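You operate a simulated robot arm through the tools that you are given. There is no shell and no other tool. Be economical: measure what you need, move in short steps, check, and stop when the job is done.

You run a simulated robot arm. Do the job below in one go: nothing can be reset, and whatever is moved stays where it is left.

TASK
Soak both bolts clean and stand their basket on the wire grid.
Fine: stand the gold stub bolt in the steel basket first, then lower it into the bath; the lid stays propped. Set down upright: gold stub bolt, steel basket.

It is judged by the outcome, as a careful person would: the job done as asked, and still so three seconds after it is handed in. It fails if anything else is knocked over, pushed out of place, dropped, spilled or broken. Lids that push on must go on centred and level and be pressed home; caps that screw on are set level and turned clockwise until they are tight.

THE ROBOT
A 7-joint arm with a two-finger gripper, hanging from a carriage that runs on a rail from [-2384, 289] to [475, -58] (x, y) and turns from -351 to 337 degrees about z. Base frame: it is fixed where the carriage stands at the start and does not move with it; the origin is on the floor, on the carriage's upright axis, x ahead of it, y to its left, z up. Units: mm, degrees, N and s.
With the tool pointing down near the work surface it reaches from about 100 to 400 mm from the robot's upright axis, wherever it stands. Its first joint turns from -166.0 to 166.0 degrees. Places, roughly: bath of the parts washer [200, -100, 700]; inside of the steel basket [1100, -100, 900]; parts washer [300, -100, 400]; top of the wire grid [800, -100, 900]; washer lid [300, -300, 1100]; washer switch [600, 100, 800]. Payload 1.37 kg.
Tool frame: the origin (TCP) lies between the finger pads and is the grasp point; the fingertips stand 16 mm ahead of it; z points along the fingers, y is the line along which they close. Largest opening 92 mm; the body of the gripper starts 74 mm behind the TCP.
Orientation is that of the tool frame in the base frame, as a unit quaternion [x, y, z, w]. With the fingers straight down and closing along the base's y, the tool's x points along the base's -x, its y along +y and its z along -z.

THE INTERFACE
- The arm moves only by the tool nudge_tool. Its argument "motion" is one flat list of numbers, 7 for each row, row after row: the shift along the base's x, y, z in m, then the turn, a rotation vector about the base's x, y, z in degrees, then the opening in per cent of the stroke, from 0 (shut) to 100 (fully open). In form: [x, y, z, ax, ay, az, jaw, x, y, z, ax, ay, az, jaw, ...]. A call has 1 to 8 rows; each row shifts and turns the commanded pose from where the row before left it. Rows are played at 5 a second. More than 50 mm and 8.6 degrees between two rows, or a gripper value outside its range, and nothing of the call is played. Where a pose cannot be reached the arm comes as near as it can. A force on the tool above 40 N (or 10 N above the force at the start of the call, whichever is more), or a blocked arm, ends the call early, and 0.2 s more pass. The fingers move at their own pace and stop on an object; they squeeze with about 26 N. The grip force told is the motor's: it shows also when the fingers shut on nothing. Time passes only in rows, and 0.2 s behind the last, so rows that do not move let the fingers close. The reply holds the time, the measured pose of the TCP, the force on the tool along the base axes, the opening and the grip force, in the units named above and with some noise, with the torque about the TCP (base axes, N m) and any sound that the robot's microphone picked up.
- Cameras (640 x 400 px; columns grow to the right, rows downward): "scene" is now at [217.4, -49.4, 1775.8]; the picture's right is [-0.95, -0.30, 0.00], its down [-0.28, 0.89, -0.36] and it looks along [0.11, -0.35, -0.93] (base axes); focal length 256 px, centre (320, 200). "wrist" rides on the gripper at [71, 19, -111] in the tool frame; the picture's right is [-0.26, 0.97, 0.00], its down [-0.78, -0.21, -0.59] and it looks along [-0.57, -0.15, 0.81] (tool axes); focal length 280 px, centre (320, 200). There is no depth. A picture from a camera that has moved, and an enlarged one, comes with that camera's place and axes in the base frame and with its lens.
- grab_frame(camera): a new picture of that camera. The clock stands still meanwhile.
- slide_trunk(by): slides the trunk up (or, below 0, down) by that many mm; the arm and the scene camera ride with it, the base frame stays. It gives what a move gives, with no picture.
- drive_base(legs): drives the robot by 1 to 6 legs, each [ahead, left, turn to the left] in mm, mm and degrees, along the robot's own axes; the way and the turn of a leg run together, so that a leg with both is an arc; at most 1500 mm and 180 degrees a leg. The arm and the cameras ride along, it lands a little off, and it stops where it bumps. It keeps to its track: a leg is cut to what the track allows. It gives what a move gives.
- head_to(pan, tilt): turns the head with the scene camera to pan (to the left, within 155 degrees either way) and tilt (down, from -29 to 69), counted from straight ahead of the robot. It gives what a move gives.
- close_up(camera, box): a new picture of the part [left, top, right, bottom] of that camera's present view, enlarged. The clock stands still meanwhile.
- finish_job(): hands the job in; it is judged then, once.

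Work in short steps. Places have to be worked out from the pictures, the camera data and where the tool is seen: move nearer, look again, correct. Check each grasp and each placing, and mend what went wrong. You have 120 turns and 98 pictures in all, those below and enlarged ones among them. Open the gripper and draw the arm clear of the work before you hand the job in, unless the task says otherwise; then end with one line.

The tools are called as name(argument=value, ...) on one line, values as JSON. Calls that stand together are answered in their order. nudge_tool: Moves the arm, as the interface text tells. Its arguments: {"type":"object","properties":{"motion":{"type":"array","items":{"type":"number"}}},"required":["motion"]} The other tools are called the same way: slide_trunk (by) slides the trunk up or down; drive_base (legs) drives the base; head_to (pan, tilt) turns the head that bears the scene camera; grab_frame (camera) takes a picture; close_up (camera, box) takes an enlarged picture of a part of a camera's view; finish_job () hands the job in.

At the start:

```text
t: 0.0
ee_pos: [365.1, -0.3, 1127.6]
orientation: [0.0, 1.0, 0.0, 0.0]
contact_force: [-0.7, 0.0, -0.3]
ft_torque: [0.0, 0.03, -0.02]
gripper_width: 91.8
finger_force: 0.1
trunk travel left (down, up): [-600.0, 60.0]
robot x, y, heading: [1.7, 1.2, -0.2]
head pan, tilt: [-72.3, 68.8]
```

scene: 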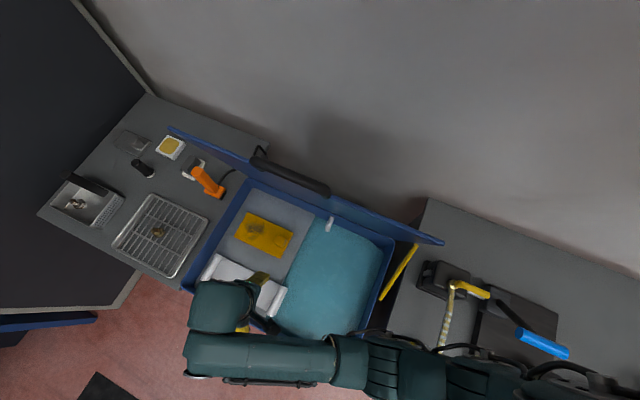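
wrist: 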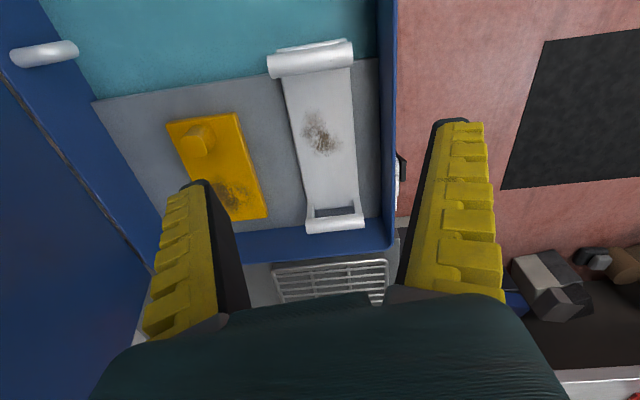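

I start by looking closely at the left part of the scene: basket, grid and switch.

close_up(camera="scene", box=[30, 110, 250, 290])

close_up(camera="scene", box=[180, 120, 460, 350])

```text
2.22 times, centred on (140, 200) of scene
camera zoom: at [217.4, -49.4, 1775.8], right [-0.95, -0.3, 0.0], down [-0.28, 0.89, -0.36], along [0.11, -0.35, -0.93], focal length 570 px, centre (720, 200)
```

zoom: 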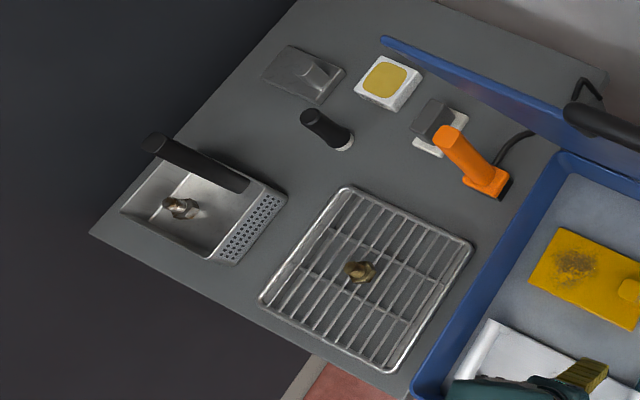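

```text
1.74 times, centred on (320, 235) of scene
camera zoom: at [217.4, -49.4, 1775.8], right [-0.95, -0.3, 0.0], down [-0.28, 0.89, -0.36], along [0.11, -0.35, -0.93], focal length 446 px, centre (320, 139)
```

zoom: 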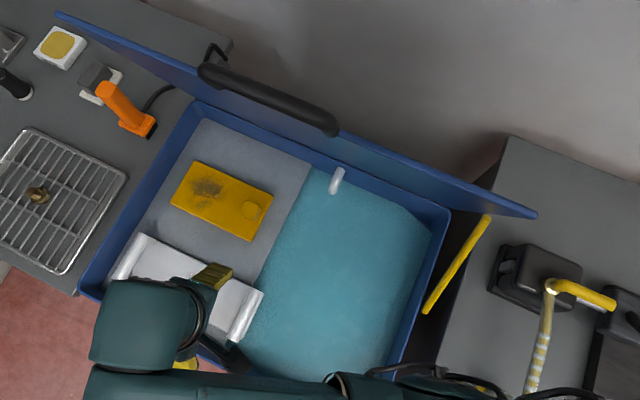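

The gold bolt lies on/stands on the grid and the other bolt is already in the basket, beyond the grid. I drive along the rail toward it in a short stage and look again.

drive_base(legs=[[300, -36, 0]])

grab_frame(camera="scene")

grab_frame(camera="wrist")

```text
t: 2.1
ee_pos: [666.9, -37.1, 1126.0]
orientation: [0.001, 1.0, 0.0, 0.0]
contact_force: [-0.3, -0.1, 0.2]
ft_torque: [0.0, 0.0, 0.01]
gripper_width: 92.1
finger_force: 0.0
trunk travel left (down, up): [-600.0, 60.0]
robot x, y, heading: [298.9, -38.0, 0.1]
head pan, tilt: [-72.3, 68.8]
```

```text
93 pictures are left
camera scene: at [519.4, -86.3, 1775.8], right [-0.95, -0.3, 0.0], down [-0.28, 0.89, -0.36], along [0.11, -0.35, -0.93], focal length 256 px, centre (320, 200)
```

scene: 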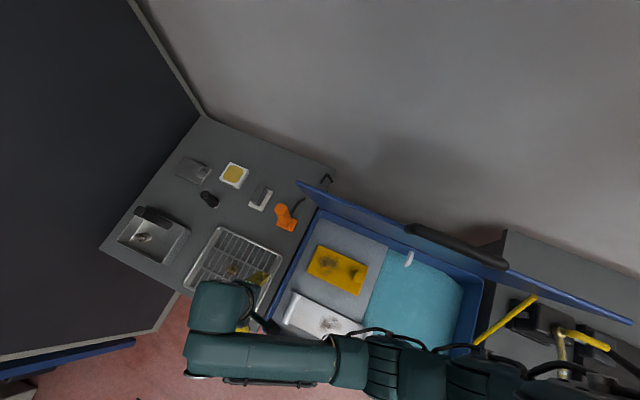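

```text
92 pictures are left
camera wrist: at [596.0, -17.3, 1236.7], right [0.26, 0.96, 0.0], down [0.78, -0.21, 0.59], along [0.57, -0.16, -0.81], focal length 280 px, centre (320, 200)
```

wrist: 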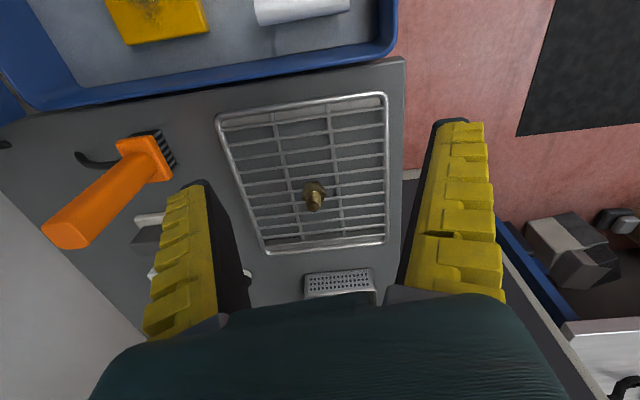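

Triangulating: gold bolt about (829, -92, ~893), basket near (1200, -100, ~850). I drive to the end of the rail and look again with both cameras.

drive_base(legs=[[180, -21, 0]])

close_up(camera="scene", box=[150, 100, 390, 250])

grab_frame(camera="wrist")

```text
t: 3.6
ee_pos: [837.6, -57.6, 1126.8]
orientation: [0.0, 1.0, 0.0, 0.0]
contact_force: [0.4, 0.1, -0.4]
ft_torque: [-0.04, 0.02, -0.01]
gripper_width: 91.8
finger_force: 0.0
trunk travel left (down, up): [-600.0, 60.0]
robot x, y, heading: [473.4, -56.4, -0.2]
head pan, tilt: [-72.3, 68.8]
```

```text
2.67 times, centred on (270, 175) of scene
camera zoom: at [689.3, -106.8, 1775.8], right [-0.95, -0.3, 0.0], down [-0.28, 0.89, -0.36], along [0.11, -0.35, -0.93], focal length 684 px, centre (453, 267)
```

zoom: 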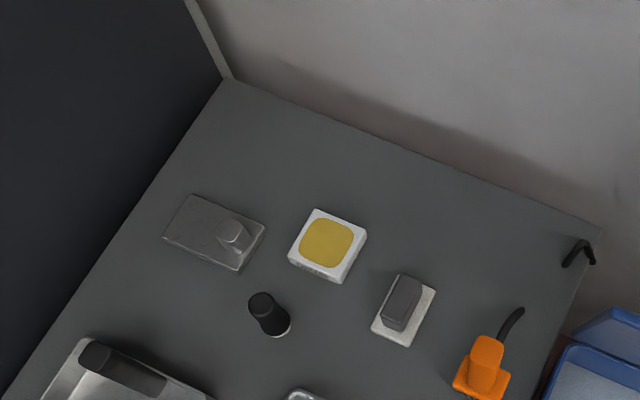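

```text
90 pictures are left
camera wrist: at [765.9, -37.7, 1236.7], right [0.26, 0.96, 0.0], down [0.78, -0.21, 0.59], along [0.57, -0.15, -0.81], focal length 280 px, centre (320, 200)
```

wrist: 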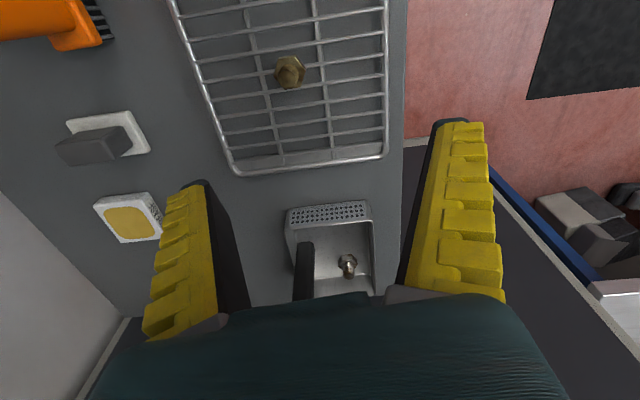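

The basket is just ahead. I turn the head to look straight at basket and grid.

head_to(pan=-20, tilt=62)

grab_frame(camera="scene")

```text
t: 4.8
ee_pos: [837.1, -57.3, 1126.2]
orientation: [0.0, 1.0, 0.0, 0.0]
contact_force: [0.0, -0.2, 0.3]
ft_torque: [0.02, 0.04, -0.02]
gripper_width: 91.9
finger_force: 0.1
trunk travel left (down, up): [-600.0, 60.0]
robot x, y, heading: [473.3, -58.3, 0.3]
head pan, tilt: [-20.0, 62.0]
```

```text
89 pictures are left
camera scene: at [732.7, -75.6, 1782.9], right [-0.34, -0.94, 0.0], down [-0.83, 0.3, -0.47], along [0.44, -0.16, -0.88], focal length 256 px, centre (320, 200)
```

scene: 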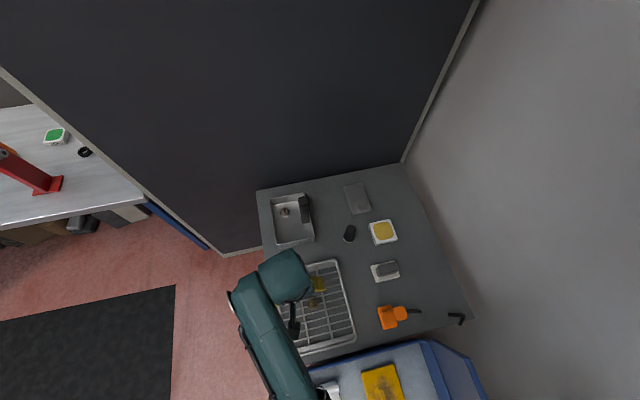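

close_up(camera="scene", box=[240, 170, 420, 360])

close_up(camera="scene", box=[255, 185, 335, 250])

close_up(camera="wrist", box=[250, 30, 410, 300])

```text
2.11 times, centred on (330, 265) of scene
camera zoom: at [732.7, -75.6, 1782.9], right [-0.34, -0.94, 0.0], down [-0.83, 0.3, -0.47], along [0.44, -0.16, -0.88], focal length 540 px, centre (299, 63)
```

zoom: 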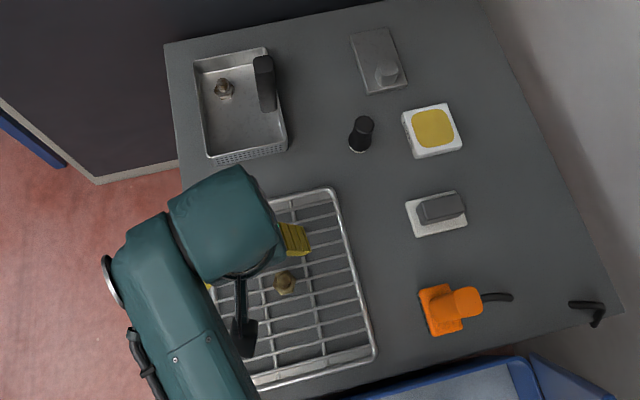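

```text
6.15 times, centred on (295, 218) of scene
camera zoom: at [732.7, -75.6, 1782.9], right [-0.34, -0.94, 0.0], down [-0.83, 0.3, -0.47], along [0.44, -0.16, -0.88], focal length 1578 px, centre (474, 92)
```

zoom: 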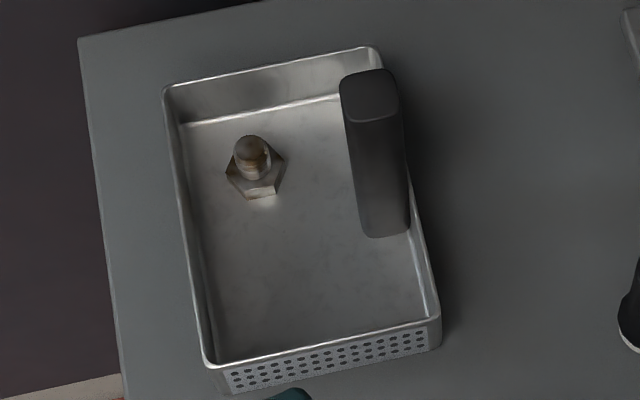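

```text
1.48 times, centred on (330, 165) of wrist
camera zoom: at [765.9, -37.7, 1236.7], right [0.26, 0.96, 0.0], down [0.78, -0.21, 0.59], along [0.57, -0.15, -0.81], focal length 415 px, centre (305, 252)
```

zoom: 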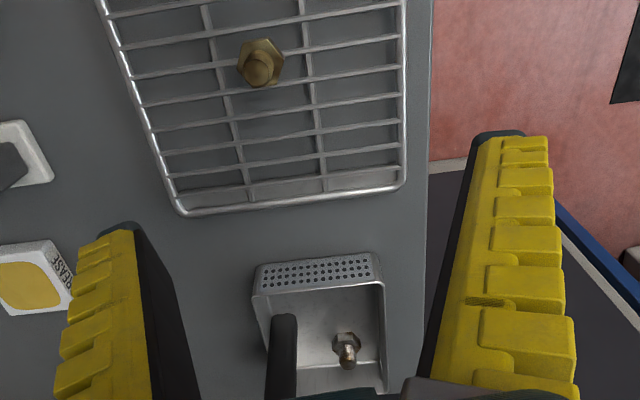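

Geometry: the basket has an upright black post handle on its −y wall at about (1130, −165), from z≈870 to ≈1016. The basket is centred near (1146, −108), about 190 long, yawed −7°. I test the forward reach at this safe height.

nudge_tool(motion=[0.04, 0, 0, 0, 0, 0, 100, 0.04, 0, 0, 0, 0, 0, 100, 0.04, 0, 0, 0, 0, 0, 100, 0.04, 0, 0, 0, 0, 0, 100])

```text
t: 5.8
ee_pos: [997.1, -58.7, 1126.7]
orientation: [0.0, 1.0, 0.0, 0.0]
contact_force: [-0.5, -0.9, -1.2]
ft_torque: [0.03, -0.07, -0.01]
gripper_width: 91.9
finger_force: 0.2
trunk travel left (down, up): [-600.0, 60.0]
robot x, y, heading: [468.9, -54.4, 0.2]
head pan, tilt: [-20.0, 62.0]
```

Reaches 525 mm at this height; I keep testing.

nudge_tool(motion=[0.04, 0, 0, 0, 0, 0, 100, 0.04, 0, 0, 0, 0, 0, 100, 0.04, 0, 0, 0, 0, 0, 100, 0.04, 0, 0, 0, 0, 0, 100])

grab_frame(camera="scene")

grab_frame(camera="wrist")

```text
t: 6.8
ee_pos: [1048.4, -59.3, 1131.4]
orientation: [0.0, 1.0, 0.0, 0.0]
contact_force: [0.2, 0.2, 0.8]
ft_torque: [-0.01, -0.01, 0.04]
gripper_width: 91.8
finger_force: 0.1
out of reach, approached as far as the arm can: row 2, 3, 4
trunk travel left (down, up): [-600.0, 60.0]
robot x, y, heading: [473.2, -59.6, -0.0]
head pan, tilt: [-20.0, 62.0]
```

```text
85 pictures are left
camera scene: at [732.7, -75.6, 1782.9], right [-0.34, -0.94, 0.0], down [-0.83, 0.3, -0.47], along [0.44, -0.16, -0.88], focal length 256 px, centre (320, 200)
```

scene: 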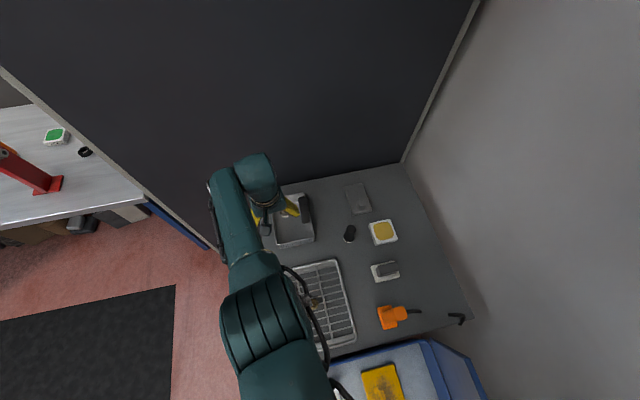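

```text
84 pictures are left
camera wrist: at [976.5, -39.8, 1241.5], right [0.26, 0.96, 0.0], down [0.78, -0.21, 0.59], along [0.57, -0.15, -0.81], focal length 280 px, centre (320, 200)
```

wrist: 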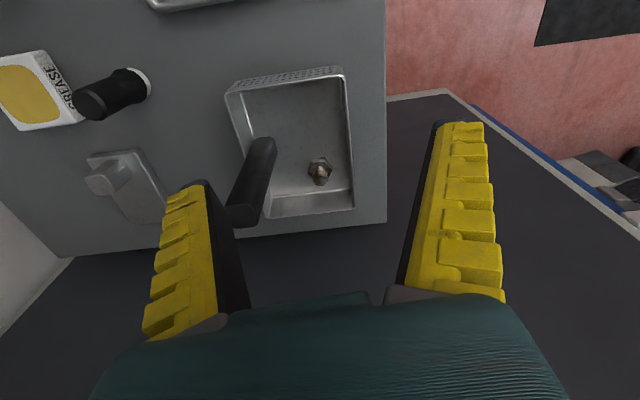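

Reach at this height is ~580; lowering the trunk should extend reach lower down. First I go back over the gold bolt for its pickup and view it.

nudge_tool(motion=[-0.045, -0.005, 0, 0, 0, 0, 100, -0.045, -0.005, 0, 0, 0, 0, 100, -0.045, -0.005, 0, 0, 0, 0, 100, -0.045, -0.005, 0, 0, 0, 0, 100, -0.045, -0.005, 0, 0, 0, 0, 100])

slide_trunk(by=-100)

grab_frame(camera="wrist")

```text
t: 8.0
ee_pos: [997.0, -86.0, 1057.2]
orientation: [0.0, 1.0, -0.001, -0.001]
contact_force: [0.7, -0.5, -0.4]
ft_torque: [-0.04, 0.02, -0.01]
gripper_width: 92.0
finger_force: 0.0
out of reach, approached as far as the arm can: row 1, 2, 3, 4, 5
trunk travel left (down, up): [-600.0, 60.0]
robot x, y, heading: [471.0, -55.6, -0.1]
head pan, tilt: [-20.0, 62.0]
```

```text
t: 9.3
ee_pos: [996.9, -85.3, 957.8]
orientation: [0.0, 1.0, 0.0, -0.001]
contact_force: [-0.3, -0.7, -0.8]
ft_torque: [-0.01, -0.01, -0.03]
gripper_width: 91.9
finger_force: 0.0
trunk travel left (down, up): [-500.0, 160.0]
robot x, y, heading: [471.8, -58.4, -0.1]
head pan, tilt: [-20.0, 62.0]
```

```text
83 pictures are left
camera wrist: at [926.0, -65.9, 1067.5], right [0.26, 0.96, 0.0], down [0.78, -0.21, 0.59], along [0.57, -0.15, -0.81], focal length 280 px, centre (320, 200)
```

wrist: 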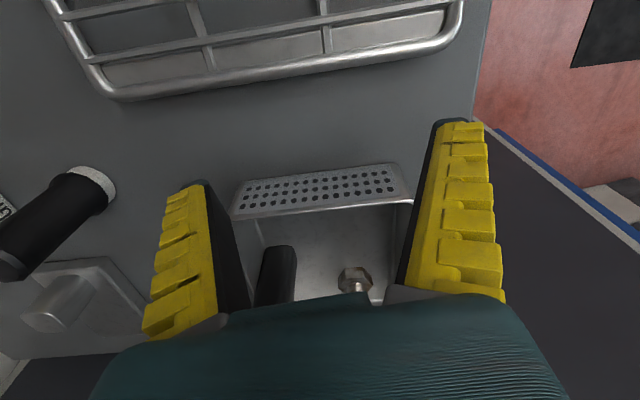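

The out-of-reach back-off sagged in z; clear of everything still. I raise gently to resync before moving on.

nudge_tool(motion=[-0.03, 0, 0.03, 0, 0, 0, 100, -0.03, 0, 0.03, 0, 0, 0, 100])

```text
t: 9.9
ee_pos: [1005.0, -90.4, 974.9]
orientation: [0.0, 1.0, 0.0, -0.002]
contact_force: [-0.8, 0.7, -0.4]
ft_torque: [-0.01, 0.01, 0.01]
gripper_width: 91.8
finger_force: 0.1
out of reach, approached as far as the arm can: row 1, 2
trunk travel left (down, up): [-500.0, 160.0]
robot x, y, heading: [476.7, -58.6, -0.2]
head pan, tilt: [-20.0, 62.0]
```

Testing whether it converges with zero-motion rows.

nudge_tool(motion=[0, 0, 0, 0, 0, 0, 100, 0, 0, 0, 0, 0, 0, 100, 0, 0, 0, 0, 0, 0, 100])

grab_frame(camera="scene")

```text
t: 10.7
ee_pos: [1005.5, -90.0, 974.8]
orientation: [-0.001, 1.0, 0.001, -0.001]
contact_force: [-1.0, 0.1, 0.1]
ft_torque: [-0.01, 0.0, 0.01]
gripper_width: 92.1
finger_force: 0.0
trunk travel left (down, up): [-500.0, 160.0]
robot x, y, heading: [473.7, -56.7, 0.1]
head pan, tilt: [-20.0, 62.0]
```

```text
82 pictures are left
camera scene: at [732.7, -75.6, 1682.9], right [-0.34, -0.94, 0.0], down [-0.83, 0.3, -0.47], along [0.44, -0.16, -0.88], focal length 256 px, centre (320, 200)
```

scene: 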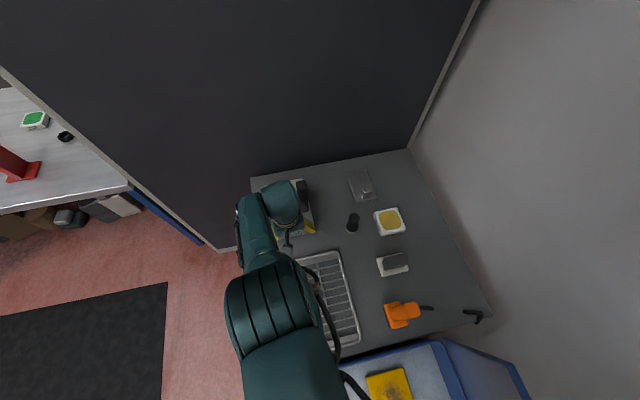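

The arm is stretched nearly straight (command resets to the actual pose each call). I try small inward radial steps to bend the elbow.

nudge_tool(motion=[-0.008, 0, 0.006, 0, 0, 0, 100, -0.008, 0, 0.006, 0, 0, 0, 100, -0.008, 0, 0.006, 0, 0, 0, 100, -0.008, 0, 0.006, 0, 0, 0, 100, -0.008, 0, 0.006, 0, 0, 0, 100, -0.008, 0, 0.006, 0, 0, 0, 100])

```text
t: 12.1
ee_pos: [1007.2, -90.0, 979.3]
orientation: [0.0, 1.0, 0.0, -0.001]
contact_force: [-0.2, 0.1, 0.1]
ft_torque: [0.01, 0.01, -0.02]
gripper_width: 91.8
finger_force: 0.1
out of reach, approached as far as the arm can: row 1, 2, 3, 4, 5, 6
trunk travel left (down, up): [-500.0, 160.0]
robot x, y, heading: [467.0, -56.7, -0.0]
head pan, tilt: [-20.0, 62.0]
```

Still stuck at the straight-elbow singularity. I try a lateral move combined with a yaw turn and inward motion to break it.

nudge_tool(motion=[-0.02, 0.03, 0.02, 0, 0, 8, 100, -0.02, 0.03, 0.02, 0, 0, 8, 100, -0.03, 0.02, 0.02, 0, 0, 8, 100])

```text
t: 12.9
ee_pos: [1017.7, -4.9, 1005.9]
orientation: [-0.209, 0.978, 0.0, -0.003]
contact_force: [1.3, -0.4, 0.6]
ft_torque: [0.02, -0.01, -0.01]
gripper_width: 91.8
finger_force: 0.1
out of reach, approached as far as the arm can: row 1, 2, 3
trunk travel left (down, up): [-500.0, 160.0]
robot x, y, heading: [472.3, -53.8, 0.1]
head pan, tilt: [-20.0, 62.0]
```

A pitch change should engage the elbow. I tilt the fingers slightly forward with the TCP in place, which asks the wrist inward.

nudge_tool(motion=[0, 0, 0, 0, -8, 0, 100, 0, 0, 0.01, 0, -8, 0, 100])

```text
t: 13.5
ee_pos: [1069.7, -1.4, 990.5]
orientation: [-0.206, 0.969, -0.03, 0.134]
contact_force: [0.0, -0.3, 0.2]
ft_torque: [-0.02, 0.01, -0.02]
gripper_width: 92.0
finger_force: 0.1
out of reach, approached as far as the arm can: row 1, 2
trunk travel left (down, up): [-500.0, 160.0]
robot x, y, heading: [470.4, -58.1, -0.2]
head pan, tilt: [-20.0, 62.0]
```

Now the opposite pitch with a compensating inward shift.

nudge_tool(motion=[-0.04, 0, 0.02, 0, 8, 0, 100, -0.04, 0, 0.02, 0, 8, 0, 100, -0.04, 0, 0.02, 0, 8, 0, 100])

```text
t: 14.3
ee_pos: [994.9, 2.6, 1033.3]
orientation: [-0.208, 0.975, 0.015, -0.072]
contact_force: [-0.8, -0.4, 0.3]
ft_torque: [0.0, 0.0, 0.02]
gripper_width: 92.0
finger_force: 0.1
out of reach, approached as far as the arm can: row 1, 2, 3
trunk travel left (down, up): [-500.0, 160.0]
robot x, y, heading: [468.1, -57.5, -0.0]
head pan, tilt: [-20.0, 62.0]
```

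Trying a plain inward step from this new posture.

nudge_tool(motion=[-0.03, 0, 0.0, 0, 0, 0, 100, -0.03, 0, 0.0, 0, 0, 0, 100, -0.03, 0, 0, 0, 0, 0, 100])

grab_frame(camera="scene")

```text
t: 15.1
ee_pos: [982.1, 9.9, 999.9]
orientation: [-0.207, 0.976, 0.015, -0.07]
contact_force: [0.4, -0.8, -0.2]
ft_torque: [-0.02, -0.01, -0.01]
gripper_width: 91.9
finger_force: 0.0
out of reach, approached as far as the arm can: row 1, 2, 3
trunk travel left (down, up): [-500.0, 160.0]
robot x, y, heading: [472.1, -55.5, -0.1]
head pan, tilt: [-20.0, 62.0]
```

```text
81 pictures are left
camera scene: at [732.6, -75.6, 1682.9], right [-0.34, -0.94, 0.0], down [-0.83, 0.3, -0.47], along [0.44, -0.16, -0.88], focal length 256 px, centre (320, 200)
```

scene: 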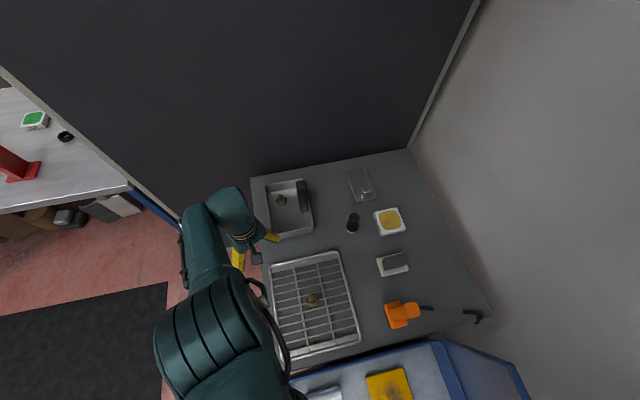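

It keeps sliding along a boundary surface. I look at the arm itself to understand its posture.

head_to(pan=80, tilt=55)

grab_frame(camera="scene")

```text
t: 16.9
ee_pos: [981.5, 11.2, 1000.7]
orientation: [-0.208, 0.976, 0.015, -0.07]
contact_force: [-0.2, 0.4, 0.0]
ft_torque: [0.0, -0.01, -0.02]
gripper_width: 91.9
finger_force: 0.1
trunk travel left (down, up): [-500.0, 160.0]
robot x, y, heading: [474.5, -54.0, -0.2]
head pan, tilt: [80.0, 55.0]
```

```text
80 pictures are left
camera scene: at [684.9, 17.5, 1691.3], right [0.98, -0.17, 0.0], down [-0.14, -0.81, -0.57], along [0.1, 0.56, -0.82], focal length 256 px, centre (320, 200)
```

scene: 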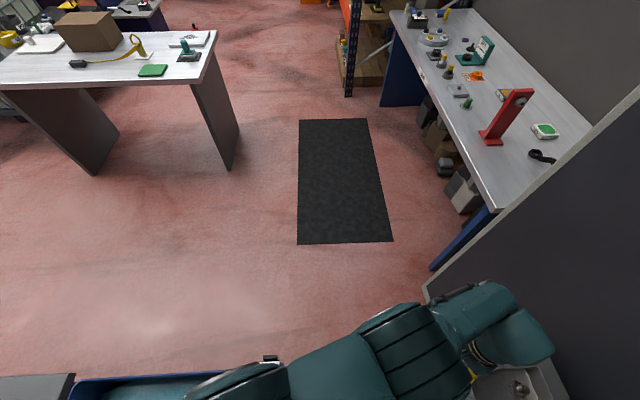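

The wrist centre slides on a sphere about the shoulder, elbow almost straight. I try heading back toward the original relative pose with combined turn and translation.

nudge_tool(motion=[-0.02, -0.035, 0.025, 0, -4, -8, 100, -0.02, -0.035, 0.025, 0, -4, -8, 100, -0.03, 0.0, 0.025, 0, 0, -8, 100, -0.03, 0.0, 0.025, 0, 0, 0, 100])

```text
refused: row 1 steps farther than a row can; nothing moved
```

Row too large; reduce the turn.

nudge_tool(motion=[-0.02, -0.03, 0.025, 0, -3, -7, 100, -0.02, -0.03, 0.025, 0, -3, -7, 100, -0.03, 0.0, 0.025, 0, -2, -7, 100, -0.03, 0.0, 0.025, 0, 0, -3, 100, -0.03, 0, 0.02, 0, 0, 0, 100])

grab_frame(camera="scene")

```text
t: 18.1
ee_pos: [1036.8, -42.5, 1045.6]
orientation: [0.0, 1.0, 0.011, 0.002]
contact_force: [0.0, 1.2, 0.0]
ft_torque: [0.01, 0.0, -0.01]
gripper_width: 92.0
finger_force: 0.2
out of reach, approached as far as the arm can: row 1, 2, 3, 4, 5
trunk travel left (down, up): [-500.0, 160.0]
robot x, y, heading: [473.0, -60.6, 0.0]
head pan, tilt: [80.0, 55.0]
```

```text
79 pictures are left
camera scene: at [684.8, 17.5, 1691.3], right [0.98, -0.17, 0.0], down [-0.14, -0.81, -0.57], along [0.1, 0.56, -0.82], focal length 256 px, centre (320, 200)
```

scene: 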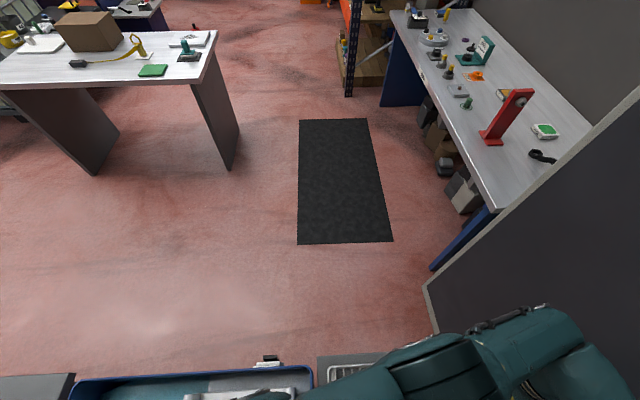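

Compared with earlier boundary points this pose is ~15 mm inside the sphere, so the elbow is beginning to bend. I keep commanding inward/up.

nudge_tool(motion=[-0.035, 0, 0.03, 0, 0, 0, 100, -0.035, 0.0, 0.03, 0, 0, 0, 100, -0.035, 0.0, 0.03, 0, 0, 0, 100, -0.035, 0.0, 0.03, 0, 0, 0, 100, -0.035, 0, 0.03, 0, 0, 0, 100])

```text
t: 19.3
ee_pos: [1059.3, -41.1, 1134.7]
orientation: [0.0, 1.0, 0.012, 0.001]
contact_force: [0.2, -0.4, 0.0]
ft_torque: [0.0, -0.01, 0.0]
gripper_width: 92.2
finger_force: 0.0
out of reach, approached as far as the arm can: row 1, 2, 3, 4, 5
trunk travel left (down, up): [-500.0, 160.0]
robot x, y, heading: [473.3, -57.7, -0.1]
head pan, tilt: [80.0, 55.0]
```

Poses since the first stall all sit on a slightly smaller sphere, as if one joint is pinned. I try a little outward first, then inward.

nudge_tool(motion=[0.01, 0, -0.004, 0, 0, 0, 100, 0.01, 0, -0.004, 0, 0, 0, 100])

nudge_tool(motion=[-0.01, 0, 0.0, 0, 0, 0, 100, -0.01, 0, 0.0, 0, 0, 0, 100])

```text
t: 19.9
ee_pos: [1074.8, -41.3, 1126.6]
orientation: [0.0, 1.0, 0.012, 0.002]
contact_force: [0.3, 0.1, 0.6]
ft_torque: [0.01, 0.01, 0.0]
gripper_width: 92.0
finger_force: 0.1
out of reach, approached as far as the arm can: row 2
trunk travel left (down, up): [-500.0, 160.0]
robot x, y, heading: [470.4, -57.4, 0.0]
head pan, tilt: [80.0, 55.0]
```

```text
t: 20.5
ee_pos: [1058.7, -39.8, 1125.7]
orientation: [-0.001, 1.0, 0.012, 0.001]
contact_force: [-0.1, 0.4, -0.7]
ft_torque: [-0.02, 0.02, 0.0]
gripper_width: 92.1
finger_force: 0.1
out of reach, approached as far as the arm can: row 2
trunk travel left (down, up): [-500.0, 160.0]
robot x, y, heading: [473.0, -57.6, -0.1]
head pan, tilt: [80.0, 55.0]
```

There's a 15 mm shell bounded on the inside: the elbow has flipped past straight and hits its back limit. I push out to full extension with a pitch change, then come inward, to flip it back.

nudge_tool(motion=[0.03, 0, -0.01, 0, 0, 0, 100, 0.04, 0, 0, 0, -8, 0, 100, 0.04, 0, 0, 0, -8, 0, 100, -0.03, 0, 0.01, 0, 0, 0, 100, -0.03, 0, 0.01, 0, 0, 0, 100, -0.03, 0, 0.01, 0, 0, 0, 100, -0.03, 0, 0.01, 0, 0, 0, 100])

```text
t: 22.1
ee_pos: [971.3, -49.7, 1173.4]
orientation: [-0.001, 0.99, 0.011, 0.142]
contact_force: [0.2, -0.3, 0.2]
ft_torque: [0.01, 0.02, 0.01]
gripper_width: 92.2
finger_force: 0.1
out of reach, approached as far as the arm can: row 1, 2, 3
trunk travel left (down, up): [-500.0, 160.0]
robot x, y, heading: [467.7, -58.5, -0.2]
head pan, tilt: [80.0, 55.0]
```

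Freed: the elbow is back on the right side. I level the tool and move back over the bolt, and from now on avoid the reach limit.

nudge_tool(motion=[-0.035, -0.008, -0.01, 0, 8, 0, 100, -0.035, -0.008, -0.01, 0, 8.4, 0, 100, -0.035, -0.008, -0.02, 0, 0, 0, 100, -0.035, -0.008, -0.02, 0, 0, 0, 100])

head_to(pan=-20, tilt=62)

grab_frame(camera="wrist")

grab_frame(camera="scene")

```text
t: 23.1
ee_pos: [828.6, -80.0, 1112.2]
orientation: [0.0, 1.0, 0.012, 0.0]
contact_force: [-0.1, 0.5, 0.6]
ft_torque: [-0.01, 0.01, 0.0]
gripper_width: 91.9
finger_force: 0.0
trunk travel left (down, up): [-500.0, 160.0]
robot x, y, heading: [472.4, -56.9, -0.1]
head pan, tilt: [80.0, 55.0]
```

```text
t: 24.8
ee_pos: [829.6, -79.2, 1111.9]
orientation: [-0.001, 1.0, 0.011, 0.0]
contact_force: [-1.0, -0.5, -0.6]
ft_torque: [0.0, 0.02, -0.01]
gripper_width: 91.9
finger_force: 0.0
trunk travel left (down, up): [-500.0, 160.0]
robot x, y, heading: [468.7, -59.2, -0.1]
head pan, tilt: [-20.0, 62.0]
```

```text
78 pictures are left
camera wrist: at [759.1, -62.5, 1223.2], right [0.26, 0.96, 0.02], down [0.78, -0.22, 0.58], along [0.57, -0.14, -0.81], focal length 280 px, centre (320, 200)
```

wrist: 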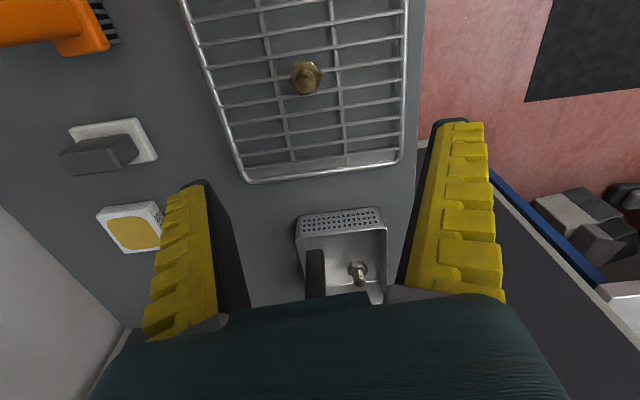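

```text
77 pictures are left
camera scene: at [732.7, -75.5, 1682.9], right [-0.34, -0.94, 0.0], down [-0.83, 0.3, -0.47], along [0.44, -0.16, -0.88], focal length 256 px, centre (320, 200)
```

scene: 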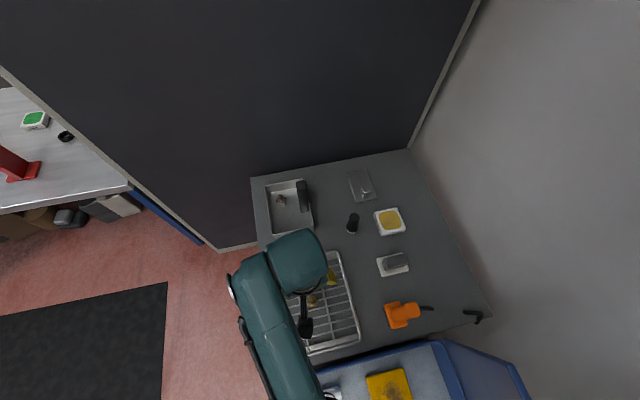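

Gold bolt ≈ (828, −91). For reach into the basket I'll need the tool pitched ~20° forward, so I pick the bolt with that same pitch: tilt now, then lower trunk 150.

nudge_tool(motion=[0, -0.006, 0, -1.4, -7, 0, 100, 0, -0.006, 0, 0, -7, 0, 100, 0, 0, 0, 0, -6, 0, 100])

slide_trunk(by=-150)

grab_frame(camera="wrist")

grab_frame(camera="scene")

```text
t: 25.6
ee_pos: [831.7, -93.4, 1112.4]
orientation: [0.0, 0.985, -0.002, 0.172]
contact_force: [-0.4, -0.7, -0.5]
ft_torque: [-0.01, 0.03, -0.01]
gripper_width: 92.2
finger_force: 0.1
trunk travel left (down, up): [-500.0, 160.0]
robot x, y, heading: [470.1, -56.8, 0.1]
head pan, tilt: [-20.0, 62.0]
```

```text
t: 27.4
ee_pos: [830.2, -92.8, 962.7]
orientation: [0.0, 0.985, -0.001, 0.173]
contact_force: [0.4, 0.5, 0.5]
ft_torque: [0.03, 0.02, 0.04]
gripper_width: 92.1
finger_force: 0.0
trunk travel left (down, up): [-350.0, 310.0]
robot x, y, heading: [470.1, -56.1, -0.1]
head pan, tilt: [-20.0, 62.0]
```

```text
76 pictures are left
camera wrist: at [725.8, -72.9, 1041.9], right [0.25, 0.97, 0.09], down [0.53, -0.21, 0.82], along [0.81, -0.16, -0.57], focal length 280 px, centre (320, 200)
```

wrist: 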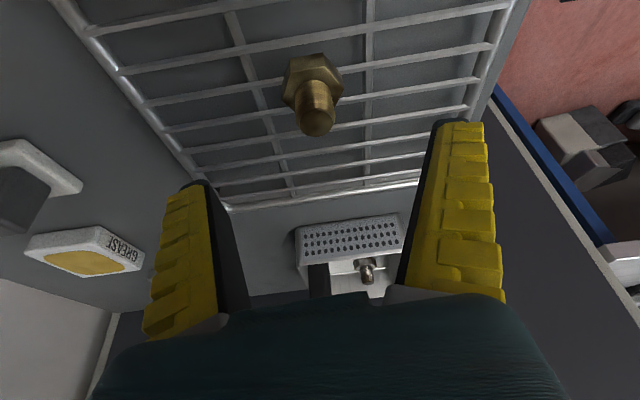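

```text
75 pictures are left
camera scene: at [732.7, -75.6, 1533.0], right [-0.34, -0.94, 0.0], down [-0.83, 0.3, -0.47], along [0.44, -0.16, -0.88], focal length 256 px, centre (320, 200)
```

scene: 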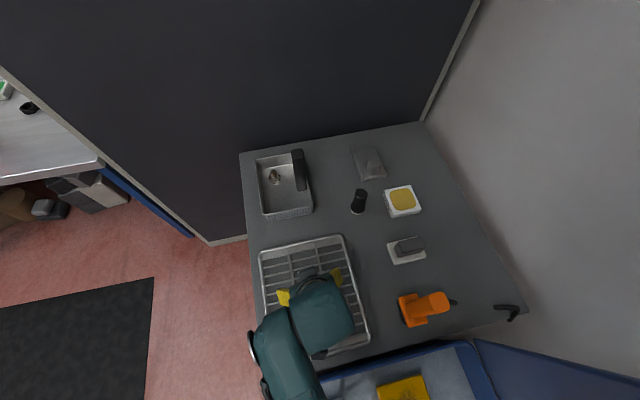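

The gold bolt stands on its hex head, stub up. I lower 30 mm with open fingers straddling it and look again for parallax.

nudge_tool(motion=[0, 0, -0.03, 0, 0, 0, 100])

grab_frame(camera="wrist")

```text
t: 27.8
ee_pos: [830.8, -91.2, 930.8]
orientation: [-0.002, 0.985, -0.001, 0.173]
contact_force: [1.0, 0.1, -0.3]
ft_torque: [-0.01, 0.05, -0.03]
gripper_width: 91.9
finger_force: 0.0
trunk travel left (down, up): [-350.0, 310.0]
robot x, y, heading: [474.7, -59.6, -0.2]
head pan, tilt: [-20.0, 62.0]
```

```text
74 pictures are left
camera wrist: at [726.3, -71.4, 1011.2], right [0.25, 0.97, 0.09], down [0.53, -0.21, 0.82], along [0.81, -0.15, -0.56], focal length 280 px, centre (320, 200)
```

wrist: 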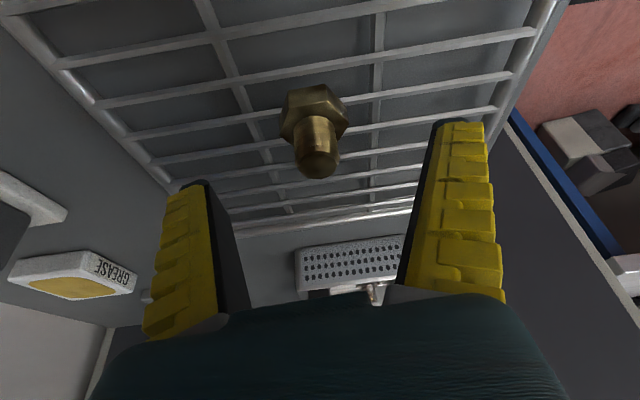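

Bolt stub: top ≈ (824, −90, 922), Ø≈20, hex about z 875–893. I go to TCP z≈912 and close on the stub.

nudge_tool(motion=[-0.005, 0.001, -0.018, 0, 0, 0, 100, 0, 0, 0, 0, 0, 0, 40, 0, 0, 0, 0, 0, 0, 10, 0, 0, 0, 0, 0, 0, 0, 0, 0, 0, 0, 0, 0, 0])

grab_frame(camera="wrist")

```text
t: 29.0
ee_pos: [826.5, -90.6, 914.8]
orientation: [0.0, 0.985, -0.002, 0.175]
contact_force: [-4.0, 1.0, 13.3]
ft_torque: [0.0, 0.33, -0.05]
gripper_width: 23.4
finger_force: 26.2
trunk travel left (down, up): [-350.0, 310.0]
robot x, y, heading: [473.5, -56.3, -0.0]
head pan, tilt: [-20.0, 62.0]
```

```text
73 pictures are left
camera wrist: at [721.2, -70.7, 994.2], right [0.25, 0.97, 0.09], down [0.53, -0.21, 0.82], along [0.81, -0.16, -0.56], focal length 280 px, centre (320, 200)
```

wrist: 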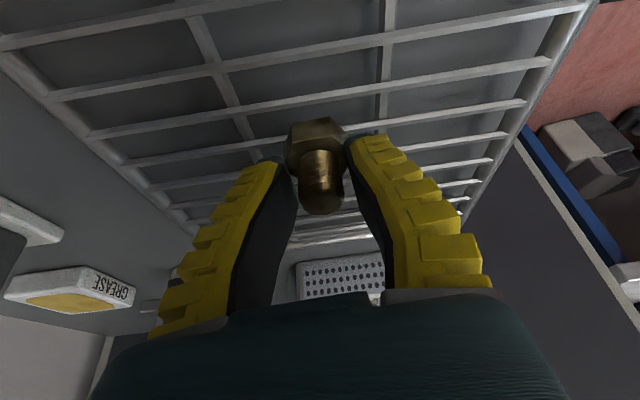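

Gripped the stub (23.4 mm). I lift 60 mm and check.

nudge_tool(motion=[0, 0, 0.02, 0, 0, 0, 0, 0, 0, 0.02, 0, 0, 0, 0, 0, 0, 0.03, 0, 0, 0, 0, 0, 0, 0.03, 0, 0, 0, 0])

grab_frame(camera="wrist")

```text
t: 30.0
ee_pos: [827.3, -92.4, 1012.7]
orientation: [-0.001, 0.985, -0.001, 0.173]
contact_force: [0.7, 0.8, -1.2]
ft_torque: [0.01, -0.02, 0.0]
gripper_width: 16.1
finger_force: 25.7
trunk travel left (down, up): [-350.0, 310.0]
robot x, y, heading: [473.1, -55.4, -0.1]
head pan, tilt: [-20.0, 62.0]
```

```text
72 pictures are left
camera wrist: at [722.3, -72.0, 1094.1], right [0.25, 0.97, 0.09], down [0.53, -0.21, 0.82], along [0.81, -0.16, -0.57], focal length 280 px, centre (320, 200)
```

wrist: 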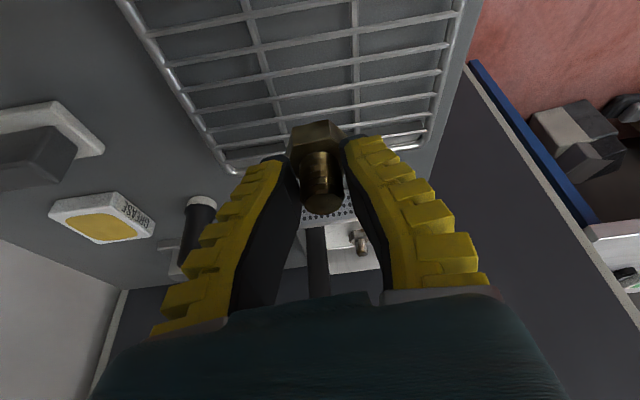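

Held, hex down. I carry it over the near half of the basket (x≈1097, y≈−85), keeping z≈1012.

nudge_tool(motion=[0.045, 0.001, 0, 0, 0, 0, 0, 0.045, 0.001, 0, 0, 0, 0, 0, 0.045, 0.001, 0, 0, 0, 0, 0, 0.045, 0.001, 0, 0, 0, 0, 0, 0.045, 0.001, 0, 0, 0, 0, 0, 0.035, 0.001, 0, 0, 0, 0, 0])

grab_frame(camera="wrist")

close_up(camera="scene", box=[220, 120, 380, 230])

```text
t: 31.4
ee_pos: [1088.4, -87.0, 1013.4]
orientation: [0.0, 0.985, -0.001, 0.172]
contact_force: [0.4, 0.1, -1.3]
ft_torque: [-0.01, -0.02, -0.01]
gripper_width: 15.5
finger_force: 25.6
trunk travel left (down, up): [-350.0, 310.0]
robot x, y, heading: [473.9, -59.8, -0.2]
head pan, tilt: [-20.0, 62.0]
```

```text
71 pictures are left
camera wrist: at [982.9, -66.6, 1093.3], right [0.25, 0.97, 0.09], down [0.53, -0.21, 0.82], along [0.81, -0.16, -0.57], focal length 280 px, centre (320, 200)
```

wrist: 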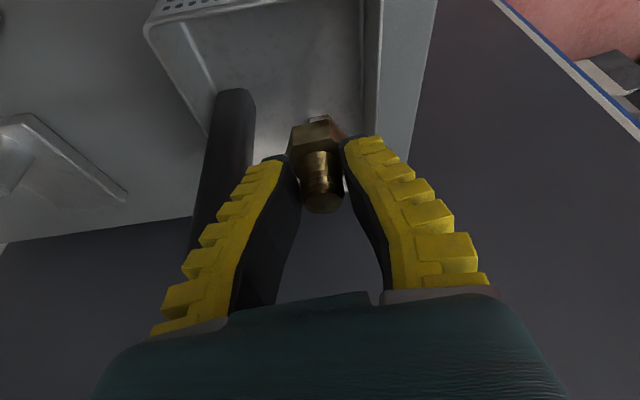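

```text
3.64 times, centred on (300, 175) of scene
camera zoom: at [732.8, -75.6, 1533.0], right [-0.34, -0.94, 0.0], down [-0.83, 0.3, -0.47], along [0.44, -0.16, -0.88], focal length 932 px, centre (393, 291)
```

zoom: 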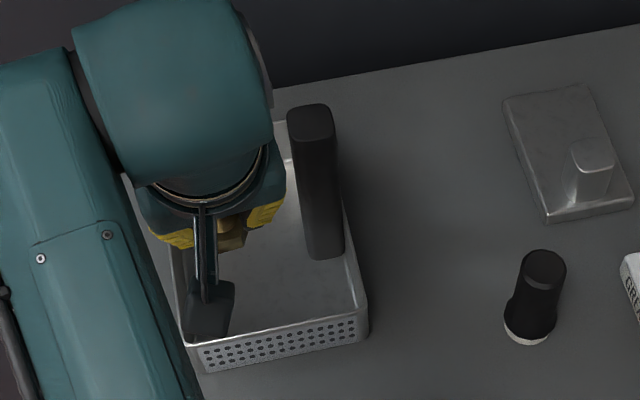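

The bolt hangs over the basket floor between near wall (x≈1048) and silver bolt (x≈1190). I lower the trunk 60 and look.

slide_trunk(by=-60)

nudge_tool(motion=[0.012, 0, -0.015, 0, 0, 0, 0])

grab_frame(camera="wrist")

close_up(camera="scene", box=[220, 90, 380, 220])

```text
t: 32.4
ee_pos: [1087.0, -86.5, 953.9]
orientation: [0.0, 0.985, -0.002, 0.173]
contact_force: [-0.2, -0.3, -0.7]
ft_torque: [0.01, 0.01, -0.02]
gripper_width: 15.2
finger_force: 26.4
trunk travel left (down, up): [-290.0, 370.0]
robot x, y, heading: [472.3, -54.6, -0.0]
head pan, tilt: [-20.0, 62.0]
```

```text
t: 32.8
ee_pos: [1100.0, -86.1, 940.5]
orientation: [-0.001, 0.985, -0.001, 0.174]
contact_force: [0.8, 0.2, -1.2]
ft_torque: [0.01, 0.01, -0.02]
gripper_width: 14.8
finger_force: 26.0
trunk travel left (down, up): [-290.0, 370.0]
robot x, y, heading: [470.2, -56.1, -0.0]
head pan, tilt: [-20.0, 62.0]
```

```text
69 pictures are left
camera wrist: at [994.8, -66.4, 1019.4], right [0.25, 0.97, 0.09], down [0.53, -0.21, 0.82], along [0.81, -0.16, -0.57], focal length 280 px, centre (320, 200)
```

wrist: 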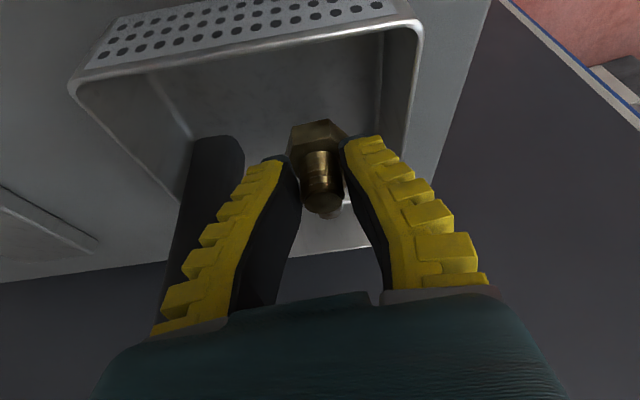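

```text
3.08 times, centred on (300, 155) of scene
camera zoom: at [732.7, -75.6, 1473.0], right [-0.34, -0.94, 0.0], down [-0.83, 0.3, -0.47], along [0.44, -0.16, -0.88], focal length 789 px, centre (382, 338)
```

zoom: 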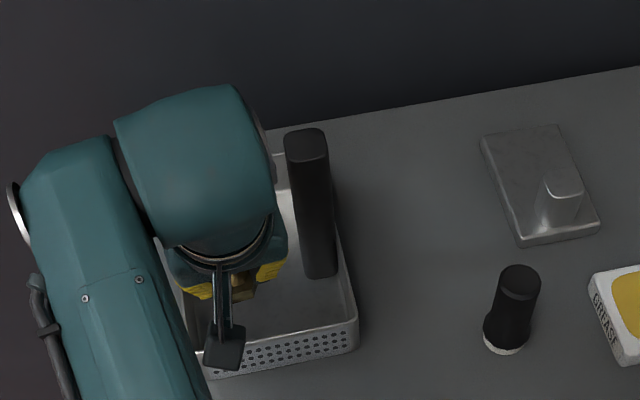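

Good position. The bolt still reads firm; I lower toward the floor.

nudge_tool(motion=[0, 0, -0.015, 0, 0, 0, 0, 0, 0, -0.01, 0, 0, 0, 0, 0, 0, -0.005, 0, 0, 0, 0])

grab_frame(camera="wrist")

```text
t: 33.6
ee_pos: [1099.2, -85.4, 908.7]
orientation: [-0.001, 0.985, -0.001, 0.173]
contact_force: [-0.3, -0.1, -2.0]
ft_torque: [0.03, 0.0, -0.05]
gripper_width: 14.8
finger_force: 26.2
trunk travel left (down, up): [-290.0, 370.0]
robot x, y, heading: [470.8, -57.0, -0.0]
head pan, tilt: [-20.0, 62.0]
```

```text
67 pictures are left
camera wrist: at [994.2, -66.3, 988.9], right [0.25, 0.97, 0.09], down [0.53, -0.21, 0.82], along [0.81, -0.16, -0.57], focal length 280 px, centre (320, 200)
```

wrist: 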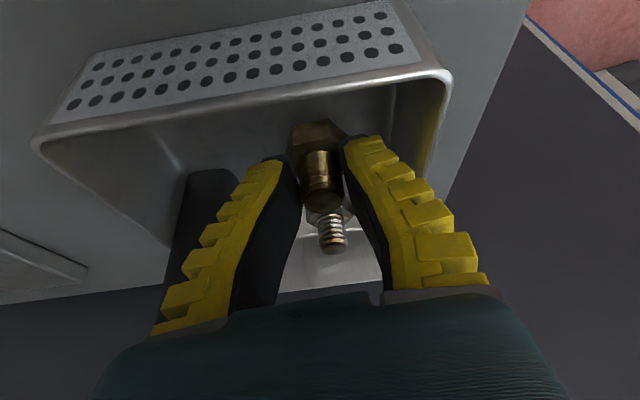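

Continue down in small steps until contact.

nudge_tool(motion=[0, 0, -0.005, 0, 0, 0, 0, 0, 0, -0.004, 0, 0, 0, 0, 0, 0, -0.003, 0, 0, 0, 0])

```text
t: 34.4
ee_pos: [1099.4, -85.4, 898.9]
orientation: [-0.001, 0.985, -0.002, 0.174]
contact_force: [-2.2, 0.2, 2.1]
ft_torque: [-0.05, 0.09, 0.01]
gripper_width: 14.8
finger_force: 25.8
trunk travel left (down, up): [-290.0, 370.0]
robot x, y, heading: [471.0, -60.7, 0.2]
head pan, tilt: [-20.0, 62.0]
```

First contact. A touch more to seat it.

nudge_tool(motion=[0, 0, -0.003, 0, 0, 0, 0, 0, 0, -0.001, 0, 0, 0, 0])

close_up(camera="wrist", box=[220, 80, 420, 280])

```text
t: 35.0
ee_pos: [1099.9, -85.4, 897.8]
orientation: [0.0, 0.984, -0.002, 0.177]
contact_force: [-9.7, 0.9, 26.5]
ft_torque: [-0.01, 0.68, 0.0]
gripper_width: 14.9
finger_force: 26.5
trunk travel left (down, up): [-290.0, 370.0]
robot x, y, heading: [470.8, -56.6, -0.2]
head pan, tilt: [-20.0, 62.0]
```

```text
2.00 times, centred on (320, 180) of wrist
camera zoom: at [995.6, -66.2, 976.5], right [0.24, 0.97, 0.09], down [0.53, -0.21, 0.82], along [0.81, -0.16, -0.56], focal length 561 px, centre (320, 240)
```

zoom: 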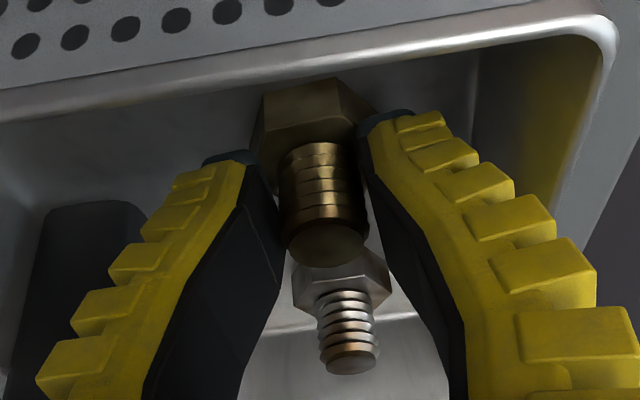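

Seated with 26 N; I relax ~2 mm, open partially (wall close on +y) and check.

nudge_tool(motion=[0, 0, 0.002, 0, 0, 0, 0, 0, 0, 0, 0, 0, 0, 0, 0, 0, 0, 0, 0, 0, 20, 0, 0, 0, 0, 0, 0, 30, 0, 0, 0, 0, 0, 0, 38, 0, 0, 0, 0, 0, 0, 38])

grab_frame(camera="wrist")

```text
t: 36.4
ee_pos: [1098.5, -86.6, 894.9]
orientation: [-0.001, 0.985, -0.001, 0.172]
contact_force: [0.2, -0.6, -0.2]
ft_torque: [0.02, -0.03, 0.0]
gripper_width: 38.5
finger_force: 2.6
trunk travel left (down, up): [-290.0, 370.0]
robot x, y, heading: [471.3, -61.1, 0.3]
head pan, tilt: [-20.0, 62.0]
```

```text
65 pictures are left
camera wrist: at [993.6, -66.3, 974.6], right [0.25, 0.97, 0.09], down [0.53, -0.21, 0.82], along [0.81, -0.15, -0.57], focal length 280 px, centre (320, 200)
```

wrist: 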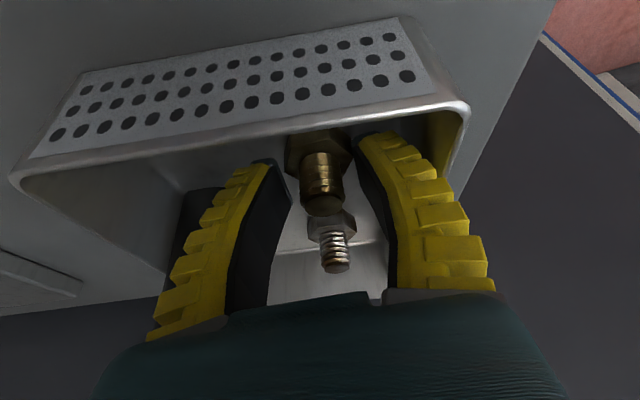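

The gold bolt stands free. I withdraw straight up slowly.

nudge_tool(motion=[0, 0, 0.015, 0, 0, 0, 38, 0, 0, 0.02, 0, 0, 0, 38, 0, 0, 0.03, 0, 0, 0, 38, -0.01, 0, 0.04, 0, 0, 0, 38, -0.03, 0, 0.03, 0, 0, 0, 60, -0.03, 0, 0.02, 0, 0, 0, 100])

grab_frame(camera="wrist")

close_up(camera="scene", box=[220, 90, 380, 220])

```text
t: 37.8
ee_pos: [1029.2, -84.1, 1049.3]
orientation: [-0.001, 0.985, -0.001, 0.172]
contact_force: [-0.1, -0.1, 0.5]
ft_torque: [-0.01, -0.01, -0.02]
gripper_width: 91.9
finger_force: 0.0
trunk travel left (down, up): [-290.0, 370.0]
robot x, y, heading: [473.9, -55.3, -0.0]
head pan, tilt: [-20.0, 62.0]
```

```text
64 pictures are left
camera wrist: at [924.0, -64.9, 1128.8], right [0.25, 0.97, 0.09], down [0.53, -0.21, 0.82], along [0.81, -0.15, -0.57], focal length 280 px, centre (320, 200)
```

wrist: 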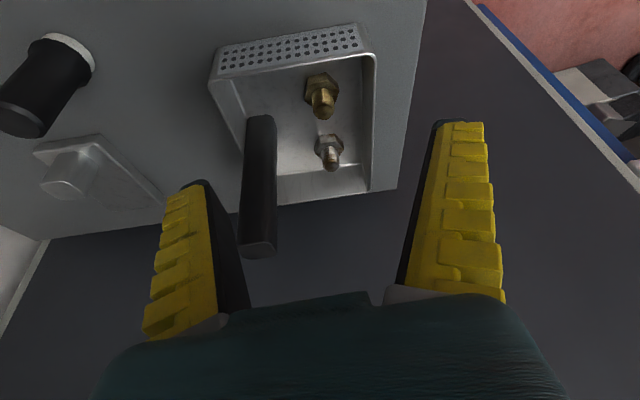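

```text
3.08 times, centred on (300, 155) of scene
camera zoom: at [732.6, -75.6, 1472.9], right [-0.34, -0.94, 0.0], down [-0.83, 0.3, -0.47], along [0.44, -0.16, -0.88], focal length 789 px, centre (382, 338)
```

zoom: 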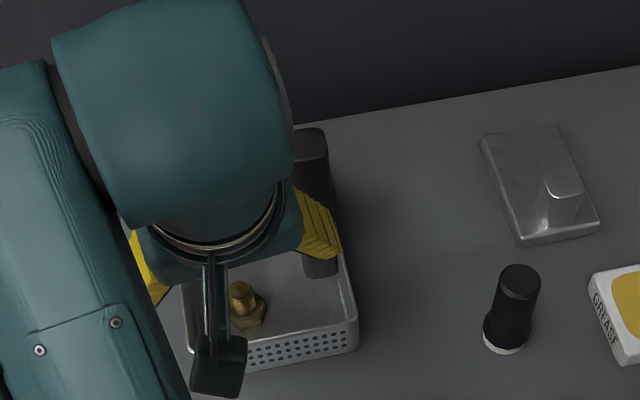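

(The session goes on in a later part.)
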